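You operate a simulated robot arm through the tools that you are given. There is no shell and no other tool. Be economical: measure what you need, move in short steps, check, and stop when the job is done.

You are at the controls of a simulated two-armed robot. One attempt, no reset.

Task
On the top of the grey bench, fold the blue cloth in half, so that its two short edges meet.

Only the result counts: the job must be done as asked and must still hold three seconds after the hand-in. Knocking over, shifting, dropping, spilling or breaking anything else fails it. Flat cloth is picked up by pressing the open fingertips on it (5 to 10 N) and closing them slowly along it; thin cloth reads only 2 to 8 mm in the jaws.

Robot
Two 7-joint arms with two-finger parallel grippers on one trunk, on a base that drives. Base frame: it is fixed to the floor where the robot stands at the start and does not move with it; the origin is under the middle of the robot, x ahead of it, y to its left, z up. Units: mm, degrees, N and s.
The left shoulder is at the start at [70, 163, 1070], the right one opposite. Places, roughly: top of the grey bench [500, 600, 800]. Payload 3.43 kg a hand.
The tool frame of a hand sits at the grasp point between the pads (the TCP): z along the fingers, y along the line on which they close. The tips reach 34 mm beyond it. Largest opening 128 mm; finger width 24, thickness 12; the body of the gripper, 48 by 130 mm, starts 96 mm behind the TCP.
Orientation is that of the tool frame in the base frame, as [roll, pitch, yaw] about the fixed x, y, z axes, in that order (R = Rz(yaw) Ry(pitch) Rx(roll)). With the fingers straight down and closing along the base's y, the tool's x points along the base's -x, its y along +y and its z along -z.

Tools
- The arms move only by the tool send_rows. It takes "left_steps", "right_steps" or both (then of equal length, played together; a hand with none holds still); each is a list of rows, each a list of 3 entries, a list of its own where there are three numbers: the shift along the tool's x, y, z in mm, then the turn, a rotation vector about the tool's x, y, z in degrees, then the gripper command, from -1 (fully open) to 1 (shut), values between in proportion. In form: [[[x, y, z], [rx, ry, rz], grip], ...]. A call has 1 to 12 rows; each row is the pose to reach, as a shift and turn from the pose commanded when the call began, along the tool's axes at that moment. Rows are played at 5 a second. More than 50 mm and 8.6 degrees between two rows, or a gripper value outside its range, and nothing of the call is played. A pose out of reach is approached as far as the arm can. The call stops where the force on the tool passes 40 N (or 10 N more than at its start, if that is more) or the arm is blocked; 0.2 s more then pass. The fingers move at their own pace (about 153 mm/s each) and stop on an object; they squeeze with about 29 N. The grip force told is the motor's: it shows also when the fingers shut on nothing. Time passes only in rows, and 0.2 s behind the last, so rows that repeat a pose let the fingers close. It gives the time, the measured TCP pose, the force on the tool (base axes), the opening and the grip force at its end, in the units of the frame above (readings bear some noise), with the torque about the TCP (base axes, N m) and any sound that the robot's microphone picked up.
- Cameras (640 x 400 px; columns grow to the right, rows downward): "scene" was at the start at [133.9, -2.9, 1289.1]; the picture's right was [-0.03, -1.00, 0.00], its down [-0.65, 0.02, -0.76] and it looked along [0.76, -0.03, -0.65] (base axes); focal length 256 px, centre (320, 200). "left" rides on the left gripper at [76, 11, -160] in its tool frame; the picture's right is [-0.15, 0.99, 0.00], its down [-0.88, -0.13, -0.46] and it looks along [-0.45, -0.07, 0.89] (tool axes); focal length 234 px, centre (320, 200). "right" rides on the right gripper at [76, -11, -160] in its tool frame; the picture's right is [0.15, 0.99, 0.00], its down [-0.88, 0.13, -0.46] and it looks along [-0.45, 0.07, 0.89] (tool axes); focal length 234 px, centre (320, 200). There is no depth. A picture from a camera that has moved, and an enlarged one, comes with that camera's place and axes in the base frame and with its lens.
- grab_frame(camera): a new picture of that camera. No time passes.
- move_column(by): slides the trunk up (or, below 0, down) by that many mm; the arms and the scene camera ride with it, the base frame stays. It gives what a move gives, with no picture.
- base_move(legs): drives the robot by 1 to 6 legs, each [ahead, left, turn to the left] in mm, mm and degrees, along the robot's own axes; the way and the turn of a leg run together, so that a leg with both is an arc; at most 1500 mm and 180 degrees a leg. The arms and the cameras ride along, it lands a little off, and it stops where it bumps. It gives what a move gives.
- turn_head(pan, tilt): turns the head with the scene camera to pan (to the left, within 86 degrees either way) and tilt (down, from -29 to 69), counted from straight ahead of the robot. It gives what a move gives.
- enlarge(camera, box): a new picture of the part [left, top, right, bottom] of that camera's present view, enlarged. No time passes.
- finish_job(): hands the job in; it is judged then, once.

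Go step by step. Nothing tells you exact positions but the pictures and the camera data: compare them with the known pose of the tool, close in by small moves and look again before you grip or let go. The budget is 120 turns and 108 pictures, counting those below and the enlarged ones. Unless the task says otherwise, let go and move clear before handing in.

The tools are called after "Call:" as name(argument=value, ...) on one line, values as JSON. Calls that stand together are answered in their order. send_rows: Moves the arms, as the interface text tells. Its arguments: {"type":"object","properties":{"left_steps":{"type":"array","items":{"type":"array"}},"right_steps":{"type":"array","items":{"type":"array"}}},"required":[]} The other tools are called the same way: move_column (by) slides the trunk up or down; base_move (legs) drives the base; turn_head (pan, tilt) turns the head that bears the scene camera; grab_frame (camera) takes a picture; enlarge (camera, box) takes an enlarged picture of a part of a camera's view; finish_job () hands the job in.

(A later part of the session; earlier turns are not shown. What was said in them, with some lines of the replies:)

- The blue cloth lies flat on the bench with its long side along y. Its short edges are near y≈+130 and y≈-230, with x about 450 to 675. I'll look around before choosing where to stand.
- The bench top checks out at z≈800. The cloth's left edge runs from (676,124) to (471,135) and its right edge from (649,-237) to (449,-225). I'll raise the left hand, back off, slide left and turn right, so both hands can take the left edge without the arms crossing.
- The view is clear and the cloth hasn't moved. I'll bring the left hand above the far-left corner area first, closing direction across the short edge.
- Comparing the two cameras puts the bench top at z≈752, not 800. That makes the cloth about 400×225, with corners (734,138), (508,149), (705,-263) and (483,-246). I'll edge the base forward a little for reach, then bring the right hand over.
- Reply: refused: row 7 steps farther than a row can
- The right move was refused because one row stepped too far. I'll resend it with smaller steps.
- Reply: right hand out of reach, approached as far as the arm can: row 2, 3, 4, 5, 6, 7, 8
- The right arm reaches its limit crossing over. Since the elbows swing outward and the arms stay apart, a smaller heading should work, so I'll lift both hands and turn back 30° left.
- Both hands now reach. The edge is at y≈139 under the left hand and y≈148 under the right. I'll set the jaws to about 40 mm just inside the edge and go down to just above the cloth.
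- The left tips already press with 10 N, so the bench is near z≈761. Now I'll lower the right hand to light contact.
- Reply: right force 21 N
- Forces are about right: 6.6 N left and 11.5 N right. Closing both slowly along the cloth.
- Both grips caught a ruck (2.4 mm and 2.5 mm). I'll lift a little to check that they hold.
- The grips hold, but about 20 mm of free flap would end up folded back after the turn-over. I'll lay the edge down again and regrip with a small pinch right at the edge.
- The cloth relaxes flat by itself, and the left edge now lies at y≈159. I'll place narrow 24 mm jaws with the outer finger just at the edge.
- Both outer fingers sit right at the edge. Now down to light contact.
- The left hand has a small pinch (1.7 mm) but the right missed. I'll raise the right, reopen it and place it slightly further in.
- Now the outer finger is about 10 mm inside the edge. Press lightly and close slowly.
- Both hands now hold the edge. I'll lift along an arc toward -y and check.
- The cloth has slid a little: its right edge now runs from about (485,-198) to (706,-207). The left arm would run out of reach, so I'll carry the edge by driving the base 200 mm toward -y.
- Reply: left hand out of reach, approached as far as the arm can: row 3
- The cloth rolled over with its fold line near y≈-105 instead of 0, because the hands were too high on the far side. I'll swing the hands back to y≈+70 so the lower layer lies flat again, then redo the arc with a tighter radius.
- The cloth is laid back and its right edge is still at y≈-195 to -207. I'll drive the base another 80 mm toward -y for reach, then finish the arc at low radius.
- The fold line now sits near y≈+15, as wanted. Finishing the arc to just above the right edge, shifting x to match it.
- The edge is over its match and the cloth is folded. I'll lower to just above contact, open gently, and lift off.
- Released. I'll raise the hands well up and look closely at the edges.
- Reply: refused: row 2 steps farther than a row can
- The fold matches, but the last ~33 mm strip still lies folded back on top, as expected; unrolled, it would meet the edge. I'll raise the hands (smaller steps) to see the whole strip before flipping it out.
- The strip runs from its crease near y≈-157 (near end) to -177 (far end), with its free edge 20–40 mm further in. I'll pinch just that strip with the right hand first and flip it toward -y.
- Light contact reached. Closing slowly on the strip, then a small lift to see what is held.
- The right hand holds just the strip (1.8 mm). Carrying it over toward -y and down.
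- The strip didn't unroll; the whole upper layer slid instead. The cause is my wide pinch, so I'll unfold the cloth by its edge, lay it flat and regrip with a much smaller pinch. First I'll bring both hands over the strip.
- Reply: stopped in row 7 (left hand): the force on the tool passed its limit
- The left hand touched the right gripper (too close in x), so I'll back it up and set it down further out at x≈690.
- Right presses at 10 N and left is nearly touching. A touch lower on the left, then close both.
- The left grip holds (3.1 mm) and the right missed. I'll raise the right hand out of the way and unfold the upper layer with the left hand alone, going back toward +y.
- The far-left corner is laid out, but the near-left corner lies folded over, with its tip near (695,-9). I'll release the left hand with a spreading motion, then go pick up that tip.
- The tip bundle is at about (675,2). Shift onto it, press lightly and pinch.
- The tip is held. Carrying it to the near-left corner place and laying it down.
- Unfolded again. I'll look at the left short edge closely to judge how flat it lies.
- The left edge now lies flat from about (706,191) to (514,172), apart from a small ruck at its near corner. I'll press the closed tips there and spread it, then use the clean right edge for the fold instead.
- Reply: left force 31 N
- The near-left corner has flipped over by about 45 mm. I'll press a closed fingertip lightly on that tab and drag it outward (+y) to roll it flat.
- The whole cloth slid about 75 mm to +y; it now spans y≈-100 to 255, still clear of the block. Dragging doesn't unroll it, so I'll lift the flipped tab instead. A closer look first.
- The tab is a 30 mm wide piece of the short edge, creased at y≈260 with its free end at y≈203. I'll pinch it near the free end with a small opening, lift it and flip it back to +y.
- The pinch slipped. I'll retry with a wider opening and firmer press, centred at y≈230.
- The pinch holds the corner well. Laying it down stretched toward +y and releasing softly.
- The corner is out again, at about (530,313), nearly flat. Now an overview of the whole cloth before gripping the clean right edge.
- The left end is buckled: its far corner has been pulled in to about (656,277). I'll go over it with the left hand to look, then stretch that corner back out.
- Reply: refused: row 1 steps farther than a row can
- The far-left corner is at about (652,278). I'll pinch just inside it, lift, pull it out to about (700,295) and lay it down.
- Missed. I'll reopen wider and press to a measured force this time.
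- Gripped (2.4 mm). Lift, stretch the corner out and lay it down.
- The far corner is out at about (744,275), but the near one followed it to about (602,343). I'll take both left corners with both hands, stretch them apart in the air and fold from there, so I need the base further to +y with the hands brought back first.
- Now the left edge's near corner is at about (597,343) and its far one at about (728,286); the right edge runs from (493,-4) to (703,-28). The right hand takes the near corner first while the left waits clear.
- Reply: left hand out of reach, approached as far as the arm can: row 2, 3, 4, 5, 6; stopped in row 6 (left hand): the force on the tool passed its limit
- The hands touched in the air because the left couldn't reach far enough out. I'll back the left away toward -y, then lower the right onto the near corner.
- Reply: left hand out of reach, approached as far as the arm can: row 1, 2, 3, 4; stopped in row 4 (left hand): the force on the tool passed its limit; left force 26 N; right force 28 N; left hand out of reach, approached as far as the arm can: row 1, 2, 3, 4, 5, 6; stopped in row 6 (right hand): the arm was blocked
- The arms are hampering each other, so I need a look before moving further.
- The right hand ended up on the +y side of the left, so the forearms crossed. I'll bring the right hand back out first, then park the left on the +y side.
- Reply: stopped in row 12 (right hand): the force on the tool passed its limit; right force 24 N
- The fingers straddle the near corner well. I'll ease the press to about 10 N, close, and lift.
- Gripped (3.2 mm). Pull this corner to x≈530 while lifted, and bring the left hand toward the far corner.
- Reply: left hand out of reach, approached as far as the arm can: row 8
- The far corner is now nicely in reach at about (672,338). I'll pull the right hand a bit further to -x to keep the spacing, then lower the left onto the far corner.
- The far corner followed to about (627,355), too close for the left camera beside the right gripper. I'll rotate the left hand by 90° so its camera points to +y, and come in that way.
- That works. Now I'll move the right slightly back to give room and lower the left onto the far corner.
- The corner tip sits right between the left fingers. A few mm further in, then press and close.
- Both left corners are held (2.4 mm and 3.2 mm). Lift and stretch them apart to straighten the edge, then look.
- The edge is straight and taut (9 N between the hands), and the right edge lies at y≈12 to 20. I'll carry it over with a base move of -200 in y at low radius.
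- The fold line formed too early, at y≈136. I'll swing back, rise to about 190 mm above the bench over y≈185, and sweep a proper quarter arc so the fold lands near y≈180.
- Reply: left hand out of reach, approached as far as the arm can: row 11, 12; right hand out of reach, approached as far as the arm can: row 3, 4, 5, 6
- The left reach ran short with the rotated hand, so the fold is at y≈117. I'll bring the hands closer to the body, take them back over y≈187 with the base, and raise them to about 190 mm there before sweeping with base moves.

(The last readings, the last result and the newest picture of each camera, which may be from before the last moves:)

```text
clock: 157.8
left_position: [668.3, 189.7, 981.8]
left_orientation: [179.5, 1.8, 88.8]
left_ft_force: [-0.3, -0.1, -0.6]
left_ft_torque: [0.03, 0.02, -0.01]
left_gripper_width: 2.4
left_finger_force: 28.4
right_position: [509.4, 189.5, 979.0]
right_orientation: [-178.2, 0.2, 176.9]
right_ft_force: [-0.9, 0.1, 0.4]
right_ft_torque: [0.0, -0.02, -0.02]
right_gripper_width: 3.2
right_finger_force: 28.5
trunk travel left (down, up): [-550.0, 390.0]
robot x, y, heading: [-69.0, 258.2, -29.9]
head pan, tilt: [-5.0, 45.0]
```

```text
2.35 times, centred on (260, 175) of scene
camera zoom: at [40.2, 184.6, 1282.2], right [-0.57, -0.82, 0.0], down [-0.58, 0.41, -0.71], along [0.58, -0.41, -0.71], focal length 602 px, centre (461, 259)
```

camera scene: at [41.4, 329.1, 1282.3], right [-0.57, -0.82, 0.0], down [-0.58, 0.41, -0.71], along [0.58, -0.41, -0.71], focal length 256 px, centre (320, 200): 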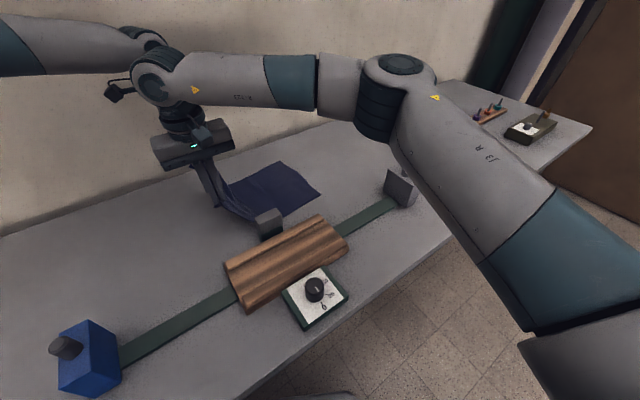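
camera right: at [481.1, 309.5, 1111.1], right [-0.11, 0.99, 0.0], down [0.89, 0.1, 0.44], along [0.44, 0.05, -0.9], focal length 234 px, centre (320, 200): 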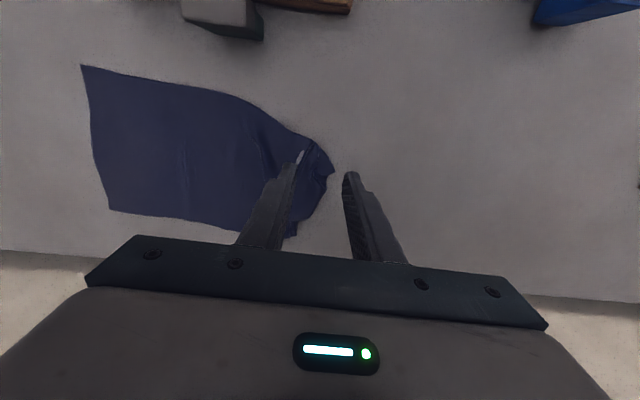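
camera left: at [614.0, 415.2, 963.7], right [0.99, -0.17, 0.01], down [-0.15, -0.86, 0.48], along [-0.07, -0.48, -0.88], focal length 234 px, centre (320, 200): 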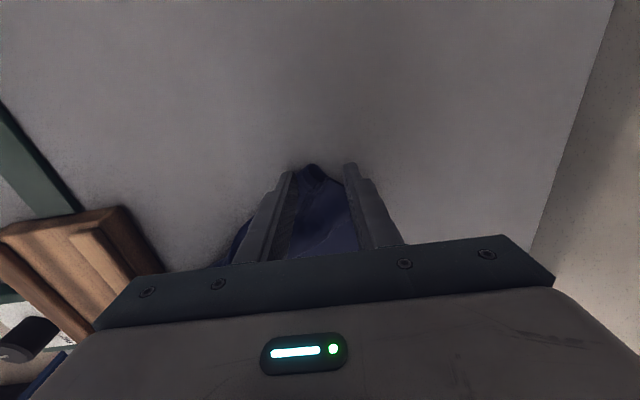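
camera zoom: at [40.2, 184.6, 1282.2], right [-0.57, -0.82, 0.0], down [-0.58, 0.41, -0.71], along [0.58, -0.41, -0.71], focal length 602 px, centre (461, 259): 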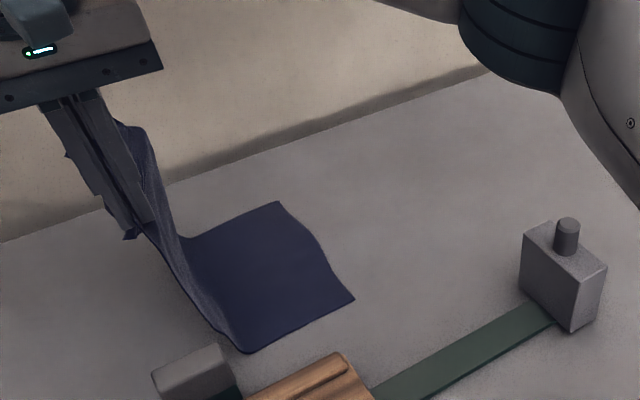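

The sheet now hangs straight, with lift-off at y≈150 and the right edge at y≈23. Now the arc: lower in stages while the base carries it to -y.

Call:
send_rows(left_steps=[[[-14, 0, 12], [0, 0, 0], 1], [[-28, 0, 26], [0, 0, 0], 1]], right_steps=[[[0, -14, 10], [0, 0, 0], 1], [[0, -28, 23], [0, 0, 0], 1]])

Call:
base_move(legs=[[37.5, -65, 0]])

Call:
send_rows(left_steps=[[[0, 0, 22], [0, 0, 0], 1], [[0, 0, 45], [0, 0, 0], 1]], right_steps=[[[0, 0, 22], [0, 0, 0], 1], [[0, 0, 45], [0, 0, 0], 1]])

Call:
base_move(legs=[[30, -52, 0]])

Call:
send_rows(left_steps=[[[0, 0, 28], [0, 0, 0], 1], [[0, 0, 55], [0, 0, 0], 1]], right_steps=[[[0, 0, 28], [0, 0, 0], 1], [[0, 0, 55], [0, 0, 0], 1]])

Call:
base_move(legs=[[14, -24, 0]])

Call:
enlarge(camera="scene", box=[150, 90, 370, 260])

```text
clock: 158.4
left_position: [668.2, 160.3, 957.3]
left_orientation: [179.5, 1.8, 88.9]
left_ft_force: [-1.0, 0.4, -0.1]
left_ft_torque: [0.02, 0.05, -0.02]
left_gripper_width: 2.0
left_finger_force: 29.2
right_position: [508.9, 160.4, 956.8]
right_orientation: [-178.3, 0.1, 176.9]
right_ft_force: [0.6, 0.7, -0.3]
right_ft_torque: [0.0, 0.01, -0.01]
right_gripper_width: 3.0
right_finger_force: 29.4
trunk travel left (down, up): [-550.0, 390.0]
robot x, y, heading: [-70.8, 254.8, -30.0]
head pan, tilt: [-5.0, 45.0]
```

```text
clock: 159.4
left_position: [669.3, 86.8, 956.6]
left_orientation: [179.5, 1.9, 88.8]
left_ft_force: [-0.6, 0.0, 0.7]
left_ft_torque: [0.04, 0.02, -0.03]
left_gripper_width: 2.4
left_finger_force: 29.2
right_position: [507.5, 87.7, 956.0]
right_orientation: [-178.3, 0.3, 176.9]
right_ft_force: [1.1, -0.5, -1.2]
right_ft_torque: [0.05, -0.06, 0.01]
right_gripper_width: 3.0
right_finger_force: 29.1
trunk travel left (down, up): [-550.0, 390.0]
robot x, y, heading: [-68.1, 183.0, -29.9]
head pan, tilt: [-5.0, 45.0]
```

```text
clock: 160.0
left_position: [669.2, 84.4, 910.3]
left_orientation: [179.5, 1.9, 88.9]
left_ft_force: [-1.3, 0.5, 0.6]
left_ft_torque: [0.05, 0.06, 0.0]
left_gripper_width: 2.4
left_finger_force: 29.4
right_position: [506.8, 84.3, 913.7]
right_orientation: [-178.3, 0.2, 176.9]
right_ft_force: [0.6, -0.5, -0.4]
right_ft_torque: [-0.01, -0.02, -0.03]
right_gripper_width: 2.9
right_finger_force: 28.8
trunk travel left (down, up): [-550.0, 390.0]
robot x, y, heading: [-69.0, 182.5, -29.9]
head pan, tilt: [-5.0, 45.0]
```

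```text
clock: 161.0
left_position: [668.6, 25.7, 913.8]
left_orientation: [179.5, 1.8, 88.7]
left_ft_force: [-1.1, 0.7, 1.1]
left_ft_torque: [0.01, 0.08, -0.06]
left_gripper_width: 2.3
left_finger_force: 29.0
right_position: [507.1, 25.1, 914.0]
right_orientation: [-178.3, 0.2, 176.8]
right_ft_force: [1.1, -1.5, -0.6]
right_ft_torque: [0.01, -0.03, 0.02]
right_gripper_width: 2.8
right_finger_force: 29.0
trunk travel left (down, up): [-550.0, 390.0]
robot x, y, heading: [-64.6, 125.2, -30.1]
head pan, tilt: [-5.0, 45.0]
```

```text
clock: 161.6
left_position: [670.0, 23.1, 857.8]
left_orientation: [179.6, 1.8, 88.7]
left_ft_force: [0.0, -1.0, 0.1]
left_ft_torque: [0.01, 0.03, -0.02]
left_gripper_width: 2.4
left_finger_force: 29.1
right_position: [510.3, 24.6, 859.3]
right_orientation: [-178.3, 0.2, 176.8]
right_ft_force: [0.6, 0.0, 0.2]
right_ft_torque: [0.02, -0.01, 0.0]
right_gripper_width: 3.0
right_finger_force: 29.3
trunk travel left (down, up): [-550.0, 390.0]
robot x, y, heading: [-70.1, 119.4, -30.2]
head pan, tilt: [-5.0, 45.0]
```

```text
clock: 162.4
left_position: [667.9, -3.5, 858.0]
left_orientation: [179.5, 1.8, 88.7]
left_ft_force: [0.1, 0.1, 0.6]
left_ft_torque: [0.01, 0.01, 0.0]
left_gripper_width: 2.3
left_finger_force: 29.1
right_position: [510.8, -3.0, 858.7]
right_orientation: [-178.1, 0.2, 176.8]
right_ft_force: [0.2, 0.7, 0.3]
right_ft_torque: [0.02, 0.0, -0.02]
right_gripper_width: 2.9
right_finger_force: 28.9
trunk travel left (down, up): [-550.0, 390.0]
robot x, y, heading: [-67.7, 93.5, -30.2]
head pan, tilt: [-5.0, 45.0]
```

```text
2.35 times, centred on (260, 175) of scene
camera zoom: at [40.2, 24.8, 1282.3], right [-0.58, -0.82, 0.0], down [-0.58, 0.41, -0.71], along [0.58, -0.41, -0.71], focal length 602 px, centre (461, 259)
```

zoom: 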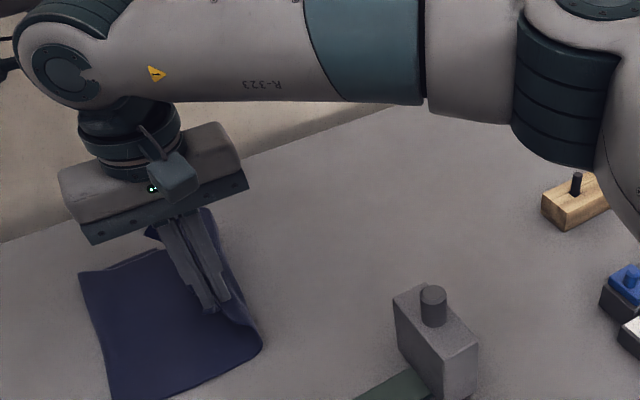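

Call:
grab_frame(camera="right")

```text
4 pictures are left
camera right: at [432.3, -3.3, 1018.9], right [-0.09, 1.0, -0.03], down [0.89, 0.1, 0.45], along [0.46, 0.01, -0.89], focal length 234 px, centre (320, 200)
```

right: 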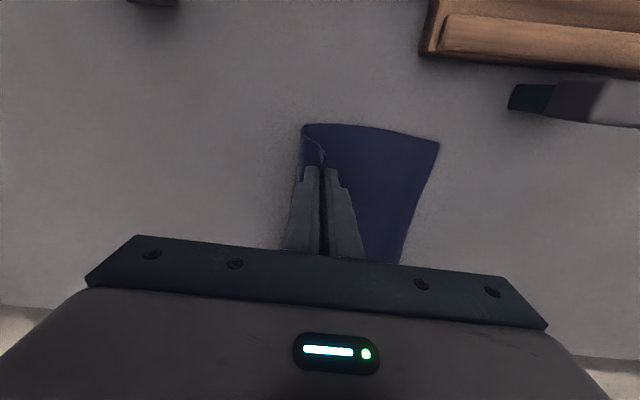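

Call:
enlarge(camera="right", box=[270, 100, 450, 220])

```text
3.33 times, centred on (360, 160) of right
camera zoom: at [432.3, -3.3, 1018.9], right [-0.09, 1.0, -0.03], down [0.89, 0.1, 0.45], along [0.46, 0.01, -0.89], focal length 781 px, centre (187, 333)
```

zoom: 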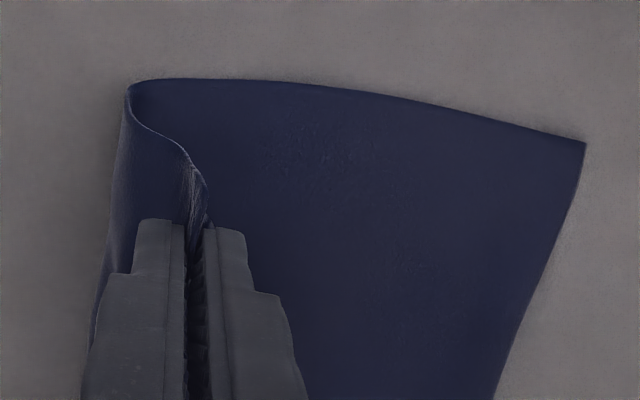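

The fold is at y≈121 with the lower edge hidden near y≈23, so the upper layer has too much slack. I'll unroll it again by driving back, then return slowly at this low height, so the tension itself sets the fold line.

Call:
base_move(legs=[[-69, 119, 0], [-69, 119, 0]])

Call:
base_move(legs=[[24, -41.5, 0], [24, -41.5, 0], [24, -41.5, 0], [24, -41.5, 0], [24, -41.5, 0], [24, -41.5, 0]])

Call:
enlarge(camera="right", box=[230, 90, 520, 260])

```text
clock: 164.6
left_position: [669.6, 272.8, 857.8]
left_orientation: [179.6, 1.9, 88.9]
left_ft_force: [-0.1, 0.3, -0.2]
left_ft_torque: [-0.01, 0.01, 0.01]
left_gripper_width: 2.3
left_finger_force: 29.0
right_position: [511.5, 272.9, 859.9]
right_orientation: [-178.2, 0.3, 177.1]
right_ft_force: [1.4, -0.1, 0.1]
right_ft_torque: [0.02, 0.01, -0.03]
right_gripper_width: 2.9
right_finger_force: 29.2
trunk travel left (down, up): [-550.0, 390.0]
robot x, y, heading: [-67.3, 370.2, -30.0]
head pan, tilt: [-5.0, 45.0]
```

```text
clock: 168.1
left_position: [671.5, -16.5, 857.7]
left_orientation: [179.5, 1.8, 88.9]
left_ft_force: [0.7, -0.4, 0.2]
left_ft_torque: [0.06, 0.02, -0.04]
left_gripper_width: 2.3
left_finger_force: 28.9
right_position: [512.0, -16.9, 858.3]
right_orientation: [-178.3, 0.3, 176.8]
right_ft_force: [0.5, -0.7, -0.6]
right_ft_torque: [0.04, 0.04, 0.0]
right_gripper_width: 3.1
right_finger_force: 29.1
trunk travel left (down, up): [-550.0, 390.0]
robot x, y, heading: [-64.3, 81.8, -30.1]
head pan, tilt: [-5.0, 45.0]
```

```text
2.21 times, centred on (375, 175) of right
camera zoom: at [435.3, -17.0, 1018.8], right [-0.09, 1.0, -0.03], down [0.89, 0.1, 0.45], along [0.46, 0.02, -0.89], focal length 517 px, centre (199, 255)
```

zoom: 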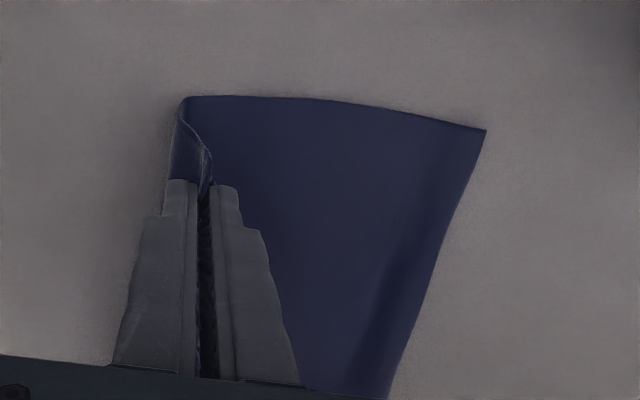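

The picture shows the upper layer lying flat back to y≈-26 and then rising to the hands. I'll carry a bit further so the strip's free edge lands over the lower edge, lower, release gently and lift away.

Call:
base_move(legs=[[19, -33, 0]])

Call:
send_rows(left_steps=[[[0, 0, 20], [0, 0, 0], 1], [[0, 0, 40], [0, 0, 0], 1], [[0, 0, 55], [0, 0, 0], 1], [[0, 0, 58], [0, 0, 0], 1], [[0, 0, 58], [0, 0, 0], 0.85], [[0, 0, 58], [0, 0, 0], 0.7], [[0, 0, 58], [0, 0, 0], 0.6], [[0, 0, 30], [0, 0, 0], 0.6], [[0, 0, -15], [0, 0, 0], 0.6], [[0, 0, -60], [0, 0, 0], 0.6], [[0, 0, -90], [0, 0, 0], 0.6]], right_steps=[[[0, 0, 20], [0, 0, 0], 1], [[0, 0, 40], [0, 0, 0], 1], [[0, 0, 55], [0, 0, 0], 1], [[0, 0, 59], [0, 0, 0], 1], [[0, 0, 59], [0, 0, 0], 0.85], [[0, 0, 59], [0, 0, 0], 0.7], [[0, 0, 59], [0, 0, 0], 0.6], [[0, 0, 30], [0, 0, 0], 0.6], [[0, 0, -15], [0, 0, 0], 0.6], [[0, 0, -60], [0, 0, 0], 0.6], [[0, 0, -90], [0, 0, 0], 0.6]])

Call:
send_rows(right_steps=[[[40, 0, -10], [0, 0, 0], 0.6], [[80, 0, -20], [0, 0, 0], 0.6], [[120, 0, -20], [0, 0, 0], 0.6]], left_steps=[[[40, 0, -10], [0, 0, 0], 0.6], [[80, 0, -20], [0, 0, 0], 0.6], [[120, 0, -20], [0, 0, 0], 0.6]])

Call:
enlarge(camera="scene", box=[120, 120, 340, 280])

```text
clock: 169.0
left_position: [670.7, -52.3, 858.8]
left_orientation: [179.5, 1.8, 88.9]
left_ft_force: [-1.1, 0.8, 0.3]
left_ft_torque: [0.02, 0.02, -0.06]
left_gripper_width: 2.6
left_finger_force: 29.1
right_position: [512.0, -52.3, 857.3]
right_orientation: [-178.2, 0.2, 176.9]
right_ft_force: [0.4, 0.0, 0.2]
right_ft_torque: [0.0, -0.03, 0.01]
right_gripper_width: 2.9
right_finger_force: 28.5
trunk travel left (down, up): [-550.0, 390.0]
robot x, y, heading: [-66.4, 42.8, -29.7]
head pan, tilt: [-5.0, 45.0]
```

```text
clock: 171.4
left_position: [670.2, -49.9, 948.4]
left_orientation: [179.6, 1.9, 88.8]
left_ft_force: [-0.4, 0.4, 0.8]
left_ft_torque: [0.0, -0.03, 0.0]
left_gripper_width: 25.6
left_finger_force: 0.0
left hand out of reach, approached as far as the arm can: row 2, 3, 4, 5, 6, 7
right_position: [510.5, -49.8, 949.1]
right_orientation: [-178.2, 0.4, 177.1]
right_ft_force: [-0.2, 0.9, -0.4]
right_ft_torque: [-0.01, -0.03, 0.02]
right_gripper_width: 25.4
right_finger_force: 0.1
trunk travel left (down, up): [-550.0, 390.0]
robot x, y, heading: [-64.1, 44.8, -30.1]
head pan, tilt: [-5.0, 45.0]
```

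```text
clock: 172.2
left_position: [673.4, 71.1, 963.2]
left_orientation: [179.6, 1.9, 88.8]
left_ft_force: [-0.1, -1.5, -0.4]
left_ft_torque: [-0.02, -0.03, 0.04]
left_gripper_width: 25.7
left_finger_force: 0.0
right_position: [393.9, -41.3, 968.3]
right_orientation: [-178.2, 0.4, 177.0]
right_ft_force: [-0.3, 0.1, 0.0]
right_ft_torque: [-0.01, -0.02, -0.02]
right_gripper_width: 25.5
right_finger_force: 0.0
trunk travel left (down, up): [-550.0, 390.0]
robot x, y, heading: [-67.9, 43.2, -30.1]
head pan, tilt: [-5.0, 45.0]
```

```text
2.50 times, centred on (230, 200) of scene
camera zoom: at [42.1, -25.5, 1282.4], right [-0.57, -0.82, 0.0], down [-0.58, 0.4, -0.71], along [0.58, -0.41, -0.71], focal length 640 px, centre (545, 200)
```

zoom: 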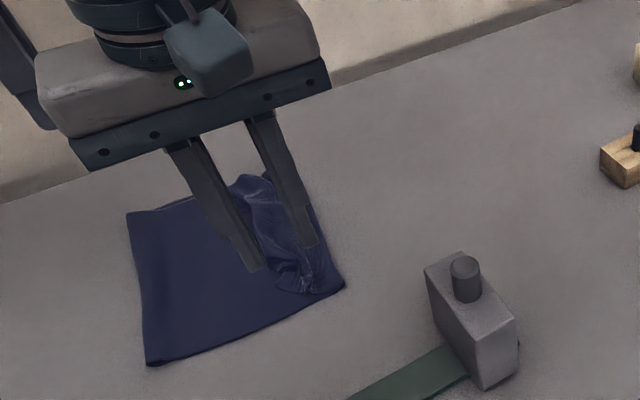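

Released; the cloth lies folded between y≈91 and -89 with a crumpled strip on top at the -y end. I have one picture left, so I'll place the right camera to the side for a clear view of that strip.

Call:
send_rows(right_steps=[[[-5, 40, 0], [0, 0, 0], 0.6], [[-12, 80, 0], [0, 0, 0], 0.6], [[-20, 110, 0], [0, 0, 0], 0.6]], left_steps=[[[40, 0, 0], [0, 0, 0], 0.6], [[80, 0, 0], [0, 0, 0], 0.6], [[120, 0, 0], [0, 0, 0], 0.6]])

Call:
enlarge(camera="right", box=[120, 90, 380, 260])

```text
clock: 173.0
left_position: [678.3, 193.2, 956.8]
left_orientation: [179.5, 1.9, 88.8]
left_ft_force: [0.0, -0.1, -0.1]
left_ft_torque: [-0.03, 0.0, -0.05]
left_gripper_width: 25.6
left_finger_force: 0.0
right_position: [419.4, 65.1, 964.8]
right_orientation: [-178.1, 0.2, 177.0]
right_ft_force: [-0.8, 0.7, -0.2]
right_ft_torque: [-0.07, 0.0, 0.0]
right_gripper_width: 25.5
right_finger_force: 0.0
trunk travel left (down, up): [-550.0, 390.0]
robot x, y, heading: [-65.5, 44.0, -29.7]
head pan, tilt: [-5.0, 45.0]
```

```text
2.35 times, centred on (250, 175) of right
camera zoom: at [341.5, 64.7, 1124.9], right [-0.09, 1.0, -0.03], down [0.89, 0.1, 0.45], along [0.46, 0.01, -0.89], focal length 551 px, centre (485, 259)
```

zoom: 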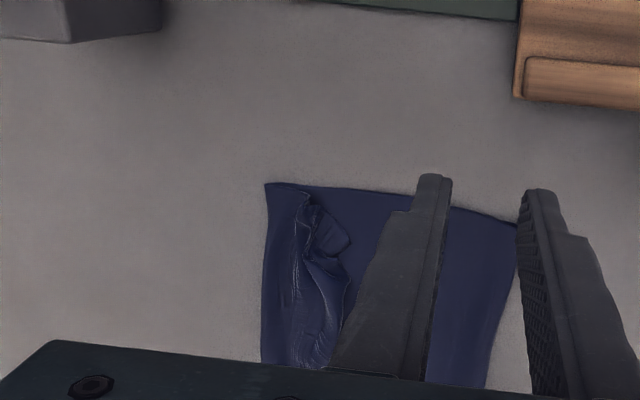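

The lower edge is at y≈-92, the fold at y≈89, and the strip's crease and free edge are near y≈-70 and -34. I'll regrip the strip with both hands and shift it about 58 mm toward -y so the two edges coincide. First I reposition the base and hands.

Call:
base_move(legs=[[37, -64, 0]])

Call:
send_rows(right_steps=[[[-40, -10, 0], [0, 0, 0], 0.37], [[-80, -25, 0], [0, 0, 0], 0.37], [[-95, -38, 10], [0, 0, 0], 0.37], [[-95, -38, 50], [0, 0, 0], 0.37], [[-95, -38, 90], [0, 0, 0], 0.37], [[-95, -38, 125], [0, 0, 0], 0.37], [[-95, -38, 150], [0, 0, 0], 0.37], [[-95, -38, 158], [0, 0, 0], 0.37]], left_steps=[[[-45, 0, 0], [0, 0, 0], 0.37], [[-90, -3, 0], [0, 0, 0], 0.37], [[-132, -5, 10], [0, 0, 0], 0.37], [[-169, -6, 30], [0, 0, 0], 0.37], [[-169, -6, 75], [0, 0, 0], 0.37], [[-169, -6, 115], [0, 0, 0], 0.37], [[-169, -6, 142], [0, 0, 0], 0.37], [[-169, -6, 150], [0, 0, 0], 0.37]])

```text
clock: 174.0
left_position: [678.8, 116.3, 958.6]
left_orientation: [179.5, 1.9, 88.7]
left_ft_force: [0.5, -0.2, 0.7]
left_ft_torque: [0.04, 0.01, -0.01]
left_gripper_width: 25.6
left_finger_force: 0.1
right_position: [420.8, -10.8, 963.3]
right_orientation: [-178.3, 0.2, 177.1]
right_ft_force: [0.9, 0.0, 0.0]
right_ft_torque: [0.01, 0.03, -0.01]
right_gripper_width: 25.6
right_finger_force: 0.2
trunk travel left (down, up): [-550.0, 390.0]
robot x, y, heading: [-64.3, -27.6, -30.0]
head pan, tilt: [-5.0, 45.0]
```

```text
clock: 175.8
left_position: [670.8, -55.8, 815.6]
left_orientation: [179.5, 1.8, 88.8]
left_ft_force: [-0.9, 0.7, 1.0]
left_ft_torque: [0.01, 0.01, 0.02]
left_gripper_width: 40.2
left_finger_force: 0.0
right_position: [514.6, -57.5, 807.7]
right_orientation: [-178.3, 0.2, 177.0]
right_ft_force: [0.1, 0.1, -0.8]
right_ft_torque: [0.0, -0.01, 0.01]
right_gripper_width: 40.6
right_finger_force: 0.1
trunk travel left (down, up): [-550.0, 390.0]
robot x, y, heading: [-62.6, -29.9, -29.9]
head pan, tilt: [-5.0, 45.0]
```

Both hands are in place above the strip. Lowering to light contact.

Call:
send_rows(right_steps=[[[0, 4, 4], [0, 0, 0], 0.37], [[0, 4, 7], [0, 0, 0], 0.37], [[0, 4, 9], [0, 0, 0], 0.37], [[0, 4, 9], [0, 0, 0], 0.37], [[0, 4, 9], [0, 0, 0], 0.37]], left_steps=[[[3, 0, 6], [0, 0, 0], 0.37], [[3, 0, 12], [0, 0, 0], 0.37], [[3, 0, 15], [0, 0, 0], 0.37], [[3, 0, 17], [0, 0, 0], 0.37], [[3, 0, 17], [0, 0, 0], 0.37]])

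```text
clock: 177.0
left_position: [671.0, -54.6, 797.9]
left_orientation: [179.4, 1.8, 88.9]
left_ft_force: [-0.6, 1.0, 8.3]
left_ft_torque: [0.11, 0.18, -0.02]
left_gripper_width: 40.4
left_finger_force: 0.0
right_position: [514.3, -56.1, 799.8]
right_orientation: [-178.3, 0.2, 176.9]
right_ft_force: [0.2, -0.8, -0.9]
right_ft_torque: [-0.01, -0.02, 0.03]
right_gripper_width: 40.2
right_finger_force: 0.1
trunk travel left (down, up): [-550.0, 390.0]
robot x, y, heading: [-69.9, -28.4, -30.2]
head pan, tilt: [-5.0, 45.0]
```

Call:
send_rows(right_steps=[[[0, 0, 1.5], [0, 0, 0], 0.37], [[0, 0, 2.3], [0, 0, 0], 0.37], [[0, 0, 2.3], [0, 0, 0], 0.37]])

```text
clock: 177.8
left_position: [672.2, -54.4, 797.1]
left_orientation: [179.3, 1.8, 88.7]
left_ft_force: [0.8, 0.5, 9.6]
left_ft_torque: [0.1, 0.21, -0.05]
left_gripper_width: 39.9
left_finger_force: 0.1
right_position: [514.0, -54.7, 798.1]
right_orientation: [-178.1, 0.3, 177.1]
right_ft_force: [-1.2, 0.3, 0.4]
right_ft_torque: [-0.04, 0.01, 0.01]
right_gripper_width: 40.4
right_finger_force: 0.1
trunk travel left (down, up): [-550.0, 390.0]
robot x, y, heading: [-63.3, -27.2, -30.2]
head pan, tilt: [-5.0, 45.0]
```

Call:
send_rows(right_steps=[[[0, 0, 0.8], [0, 0, 0], 0.37], [[0, 0, 1.2], [0, 0, 0], 0.37], [[0, 0, 1.2], [0, 0, 0], 0.37]])

```text
clock: 178.6
left_position: [670.7, -54.1, 799.0]
left_orientation: [179.3, 1.8, 88.8]
left_ft_force: [1.6, 0.6, 10.3]
left_ft_torque: [0.15, 0.25, -0.01]
left_gripper_width: 39.6
left_finger_force: 0.1
right_position: [514.0, -54.8, 797.8]
right_orientation: [-178.2, 0.4, 177.0]
right_ft_force: [0.1, -0.2, -0.3]
right_ft_torque: [0.03, -0.02, -0.01]
right_gripper_width: 40.4
right_finger_force: 0.0
trunk travel left (down, up): [-550.0, 390.0]
robot x, y, heading: [-64.2, -29.9, -30.0]
head pan, tilt: [-5.0, 45.0]
```

Call:
send_rows(right_steps=[[[0, 0, 0.8], [0, 0, 0], 0.37], [[0, 0, 1.6], [0, 0, 0], 0.37], [[0, 0, 1.6], [0, 0, 0], 0.37]])

```text
clock: 179.4
left_position: [670.2, -52.9, 797.3]
left_orientation: [179.4, 1.8, 88.8]
left_ft_force: [0.3, -0.1, 5.7]
left_ft_torque: [0.06, 0.1, 0.01]
left_gripper_width: 39.7
left_finger_force: 0.1
right_position: [513.8, -54.2, 795.4]
right_orientation: [-178.4, 0.4, 177.0]
right_ft_force: [-1.0, 1.2, 14.0]
right_ft_torque: [0.37, -0.1, 0.0]
right_gripper_width: 40.6
right_finger_force: 0.5
trunk travel left (down, up): [-550.0, 390.0]
robot x, y, heading: [-69.7, -31.9, -30.2]
head pan, tilt: [-5.0, 45.0]
```

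Contact forces are good: 5.7 N left and 14 N right. Closing both, then a small lift.

Call:
send_rows(right_steps=[[[0, 0, -0.3], [0, 0, 0], 0.46], [[0, 0, -0.3], [0, 0, 0], 0.54], [[0, 0, -0.3], [0, 0, 0], 0.62], [[0, 0, -0.3], [0, 0, 0], 0.7], [[0, 0, -0.3], [0, 0, 0], 0.78], [[0, 0, -0.3], [0, 0, 0], 0.86], [[0, 0, -0.3], [0, 0, 0], 0.94], [[0, 0, -0.3], [0, 0, 0], 1], [[0, 0, -0.3], [0, 0, 0], 1], [[0, 0, -15], [0, 0, 0], 1], [[0, 0, -30], [0, 0, 0], 1]], left_steps=[[[0, 0, 0.2], [0, 0, 0], 0.46], [[0, 0, 0.2], [0, 0, 0], 0.54], [[0, 0, 0.2], [0, 0, 0], 0.62], [[0, 0, 0.2], [0, 0, 0], 0.7], [[0, 0, 0.2], [0, 0, 0], 0.78], [[0, 0, 0.2], [0, 0, 0], 0.86], [[0, 0, 0.2], [0, 0, 0], 0.94], [[0, 0, 0.2], [0, 0, 0], 1], [[0, 0, 0.2], [0, 0, 0], 1], [[0, 0, -15], [0, 0, 0], 1], [[0, 0, -30], [0, 0, 0], 1]])

```text
clock: 181.8
left_position: [671.7, -54.2, 828.2]
left_orientation: [179.4, 1.8, 88.8]
left_ft_force: [-1.7, 0.2, -0.3]
left_ft_torque: [0.01, 0.07, -0.03]
left_gripper_width: 2.8
left_finger_force: 29.5
right_position: [515.1, -53.8, 823.0]
right_orientation: [-178.2, 0.3, 177.0]
right_ft_force: [1.5, 1.0, 0.2]
right_ft_torque: [0.0, -0.04, -0.02]
right_gripper_width: 3.1
right_finger_force: 28.9
trunk travel left (down, up): [-550.0, 390.0]
robot x, y, heading: [-65.0, -25.6, -30.2]
head pan, tilt: [-5.0, 45.0]
```

Both grips caught (2.8 mm and 3.1 mm). Lift to about 80 mm, carry 68 mm further to -y, lower, release and lift clear.

Call:
send_rows(right_steps=[[[0, 0, -25], [0, 0, 0], 1], [[0, 0, -50], [0, 0, 0], 1]], left_steps=[[[0, 0, -25], [0, 0, 0], 1], [[0, 0, -50], [0, 0, 0], 1]])

Call:
base_move(legs=[[17, -29.5, 0], [17, -29.5, 0]])

Call:
send_rows(right_steps=[[[0, 0, 25], [0, 0, 0], 1], [[0, 0, 50], [0, 0, 0], 1], [[0, 0, 70], [0, 0, 0], 1], [[0, 0, 75], [0, 0, 0], 1], [[0, 0, 75], [0, 0, 0], 0.85], [[0, 0, 75], [0, 0, 0], 0.7], [[0, 0, 75], [0, 0, 0], 0.6], [[0, 0, 50], [0, 0, 0], 0.6], [[0, 0, 10], [0, 0, 0], 0.6], [[0, 0, -35], [0, 0, 0], 0.6]], left_steps=[[[0, 0, 25], [0, 0, 0], 1], [[0, 0, 50], [0, 0, 0], 1], [[0, 0, 73], [0, 0, 0], 1], [[0, 0, 79], [0, 0, 0], 1], [[0, 0, 79], [0, 0, 0], 0.85], [[0, 0, 79], [0, 0, 0], 0.7], [[0, 0, 79], [0, 0, 0], 0.6], [[0, 0, 50], [0, 0, 0], 0.6], [[0, 0, 10], [0, 0, 0], 0.6], [[0, 0, -35], [0, 0, 0], 0.6]])

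```text
clock: 182.4
left_position: [673.0, -53.1, 877.9]
left_orientation: [179.4, 1.8, 88.9]
left_ft_force: [-6.5, 0.7, -0.2]
left_ft_torque: [0.0, 0.23, -0.08]
left_gripper_width: 2.8
left_finger_force: 29.1
right_position: [513.1, -52.2, 873.5]
right_orientation: [-178.3, 0.3, 176.9]
right_ft_force: [5.9, -0.3, 0.3]
right_ft_torque: [0.01, -0.09, 0.01]
right_gripper_width: 3.0
right_finger_force: 29.1
trunk travel left (down, up): [-550.0, 390.0]
robot x, y, heading: [-61.4, -28.1, -30.2]
head pan, tilt: [-5.0, 45.0]
```

```text
clock: 183.7
left_position: [672.2, -119.7, 878.0]
left_orientation: [179.5, 1.8, 88.9]
left_ft_force: [-5.8, 0.6, -0.3]
left_ft_torque: [0.0, 0.2, -0.11]
left_gripper_width: 2.8
left_finger_force: 29.3
right_position: [512.8, -119.1, 874.6]
right_orientation: [-178.1, 0.2, 177.0]
right_ft_force: [6.8, -0.7, -0.6]
right_ft_torque: [0.0, -0.1, 0.03]
right_gripper_width: 3.1
right_finger_force: 28.9
trunk travel left (down, up): [-550.0, 390.0]
robot x, y, heading: [-65.8, -93.7, -29.8]
head pan, tilt: [-5.0, 45.0]
```

```text
clock: 185.9
left_position: [672.7, -122.8, 913.9]
left_orientation: [179.4, 1.8, 88.9]
left_ft_force: [0.3, 0.8, -1.1]
left_ft_torque: [0.03, -0.04, -0.03]
left_gripper_width: 25.3
left_finger_force: 0.1
right_position: [509.8, -117.3, 912.6]
right_orientation: [-178.1, 0.3, 177.0]
right_ft_force: [0.1, -0.1, 0.4]
right_ft_torque: [-0.02, -0.05, 0.0]
right_gripper_width: 25.6
right_finger_force: 0.0
trunk travel left (down, up): [-550.0, 390.0]
robot x, y, heading: [-62.2, -92.0, -30.1]
head pan, tilt: [-5.0, 45.0]
```

The edge is laid over and released, and both hands are about 115 mm clear of the cloth. I have no pictures left to check the result, so I'm handing it in as it stands.

Call:
finish_job()

```text
The job is handed in.
```

I handed the job in, but I don't know if the fold counts as done, because I had no pictures left to check it.

In the last picture the cloth was folded close to half. A crumpled strip of about 36 mm at the upper short edge was turned back on top, so that edge stopped about 58 mm short of the lower one. After that I gripped the strip again with both hands and moved it about 67 mm toward the lower edge without seeing it. That should bring the two edges roughly together, but the turned-back strip is probably still there and the fold may no longer be in the middle.

I never saw anything else on the bench move. The two grippers bumped each other a few times along the way.
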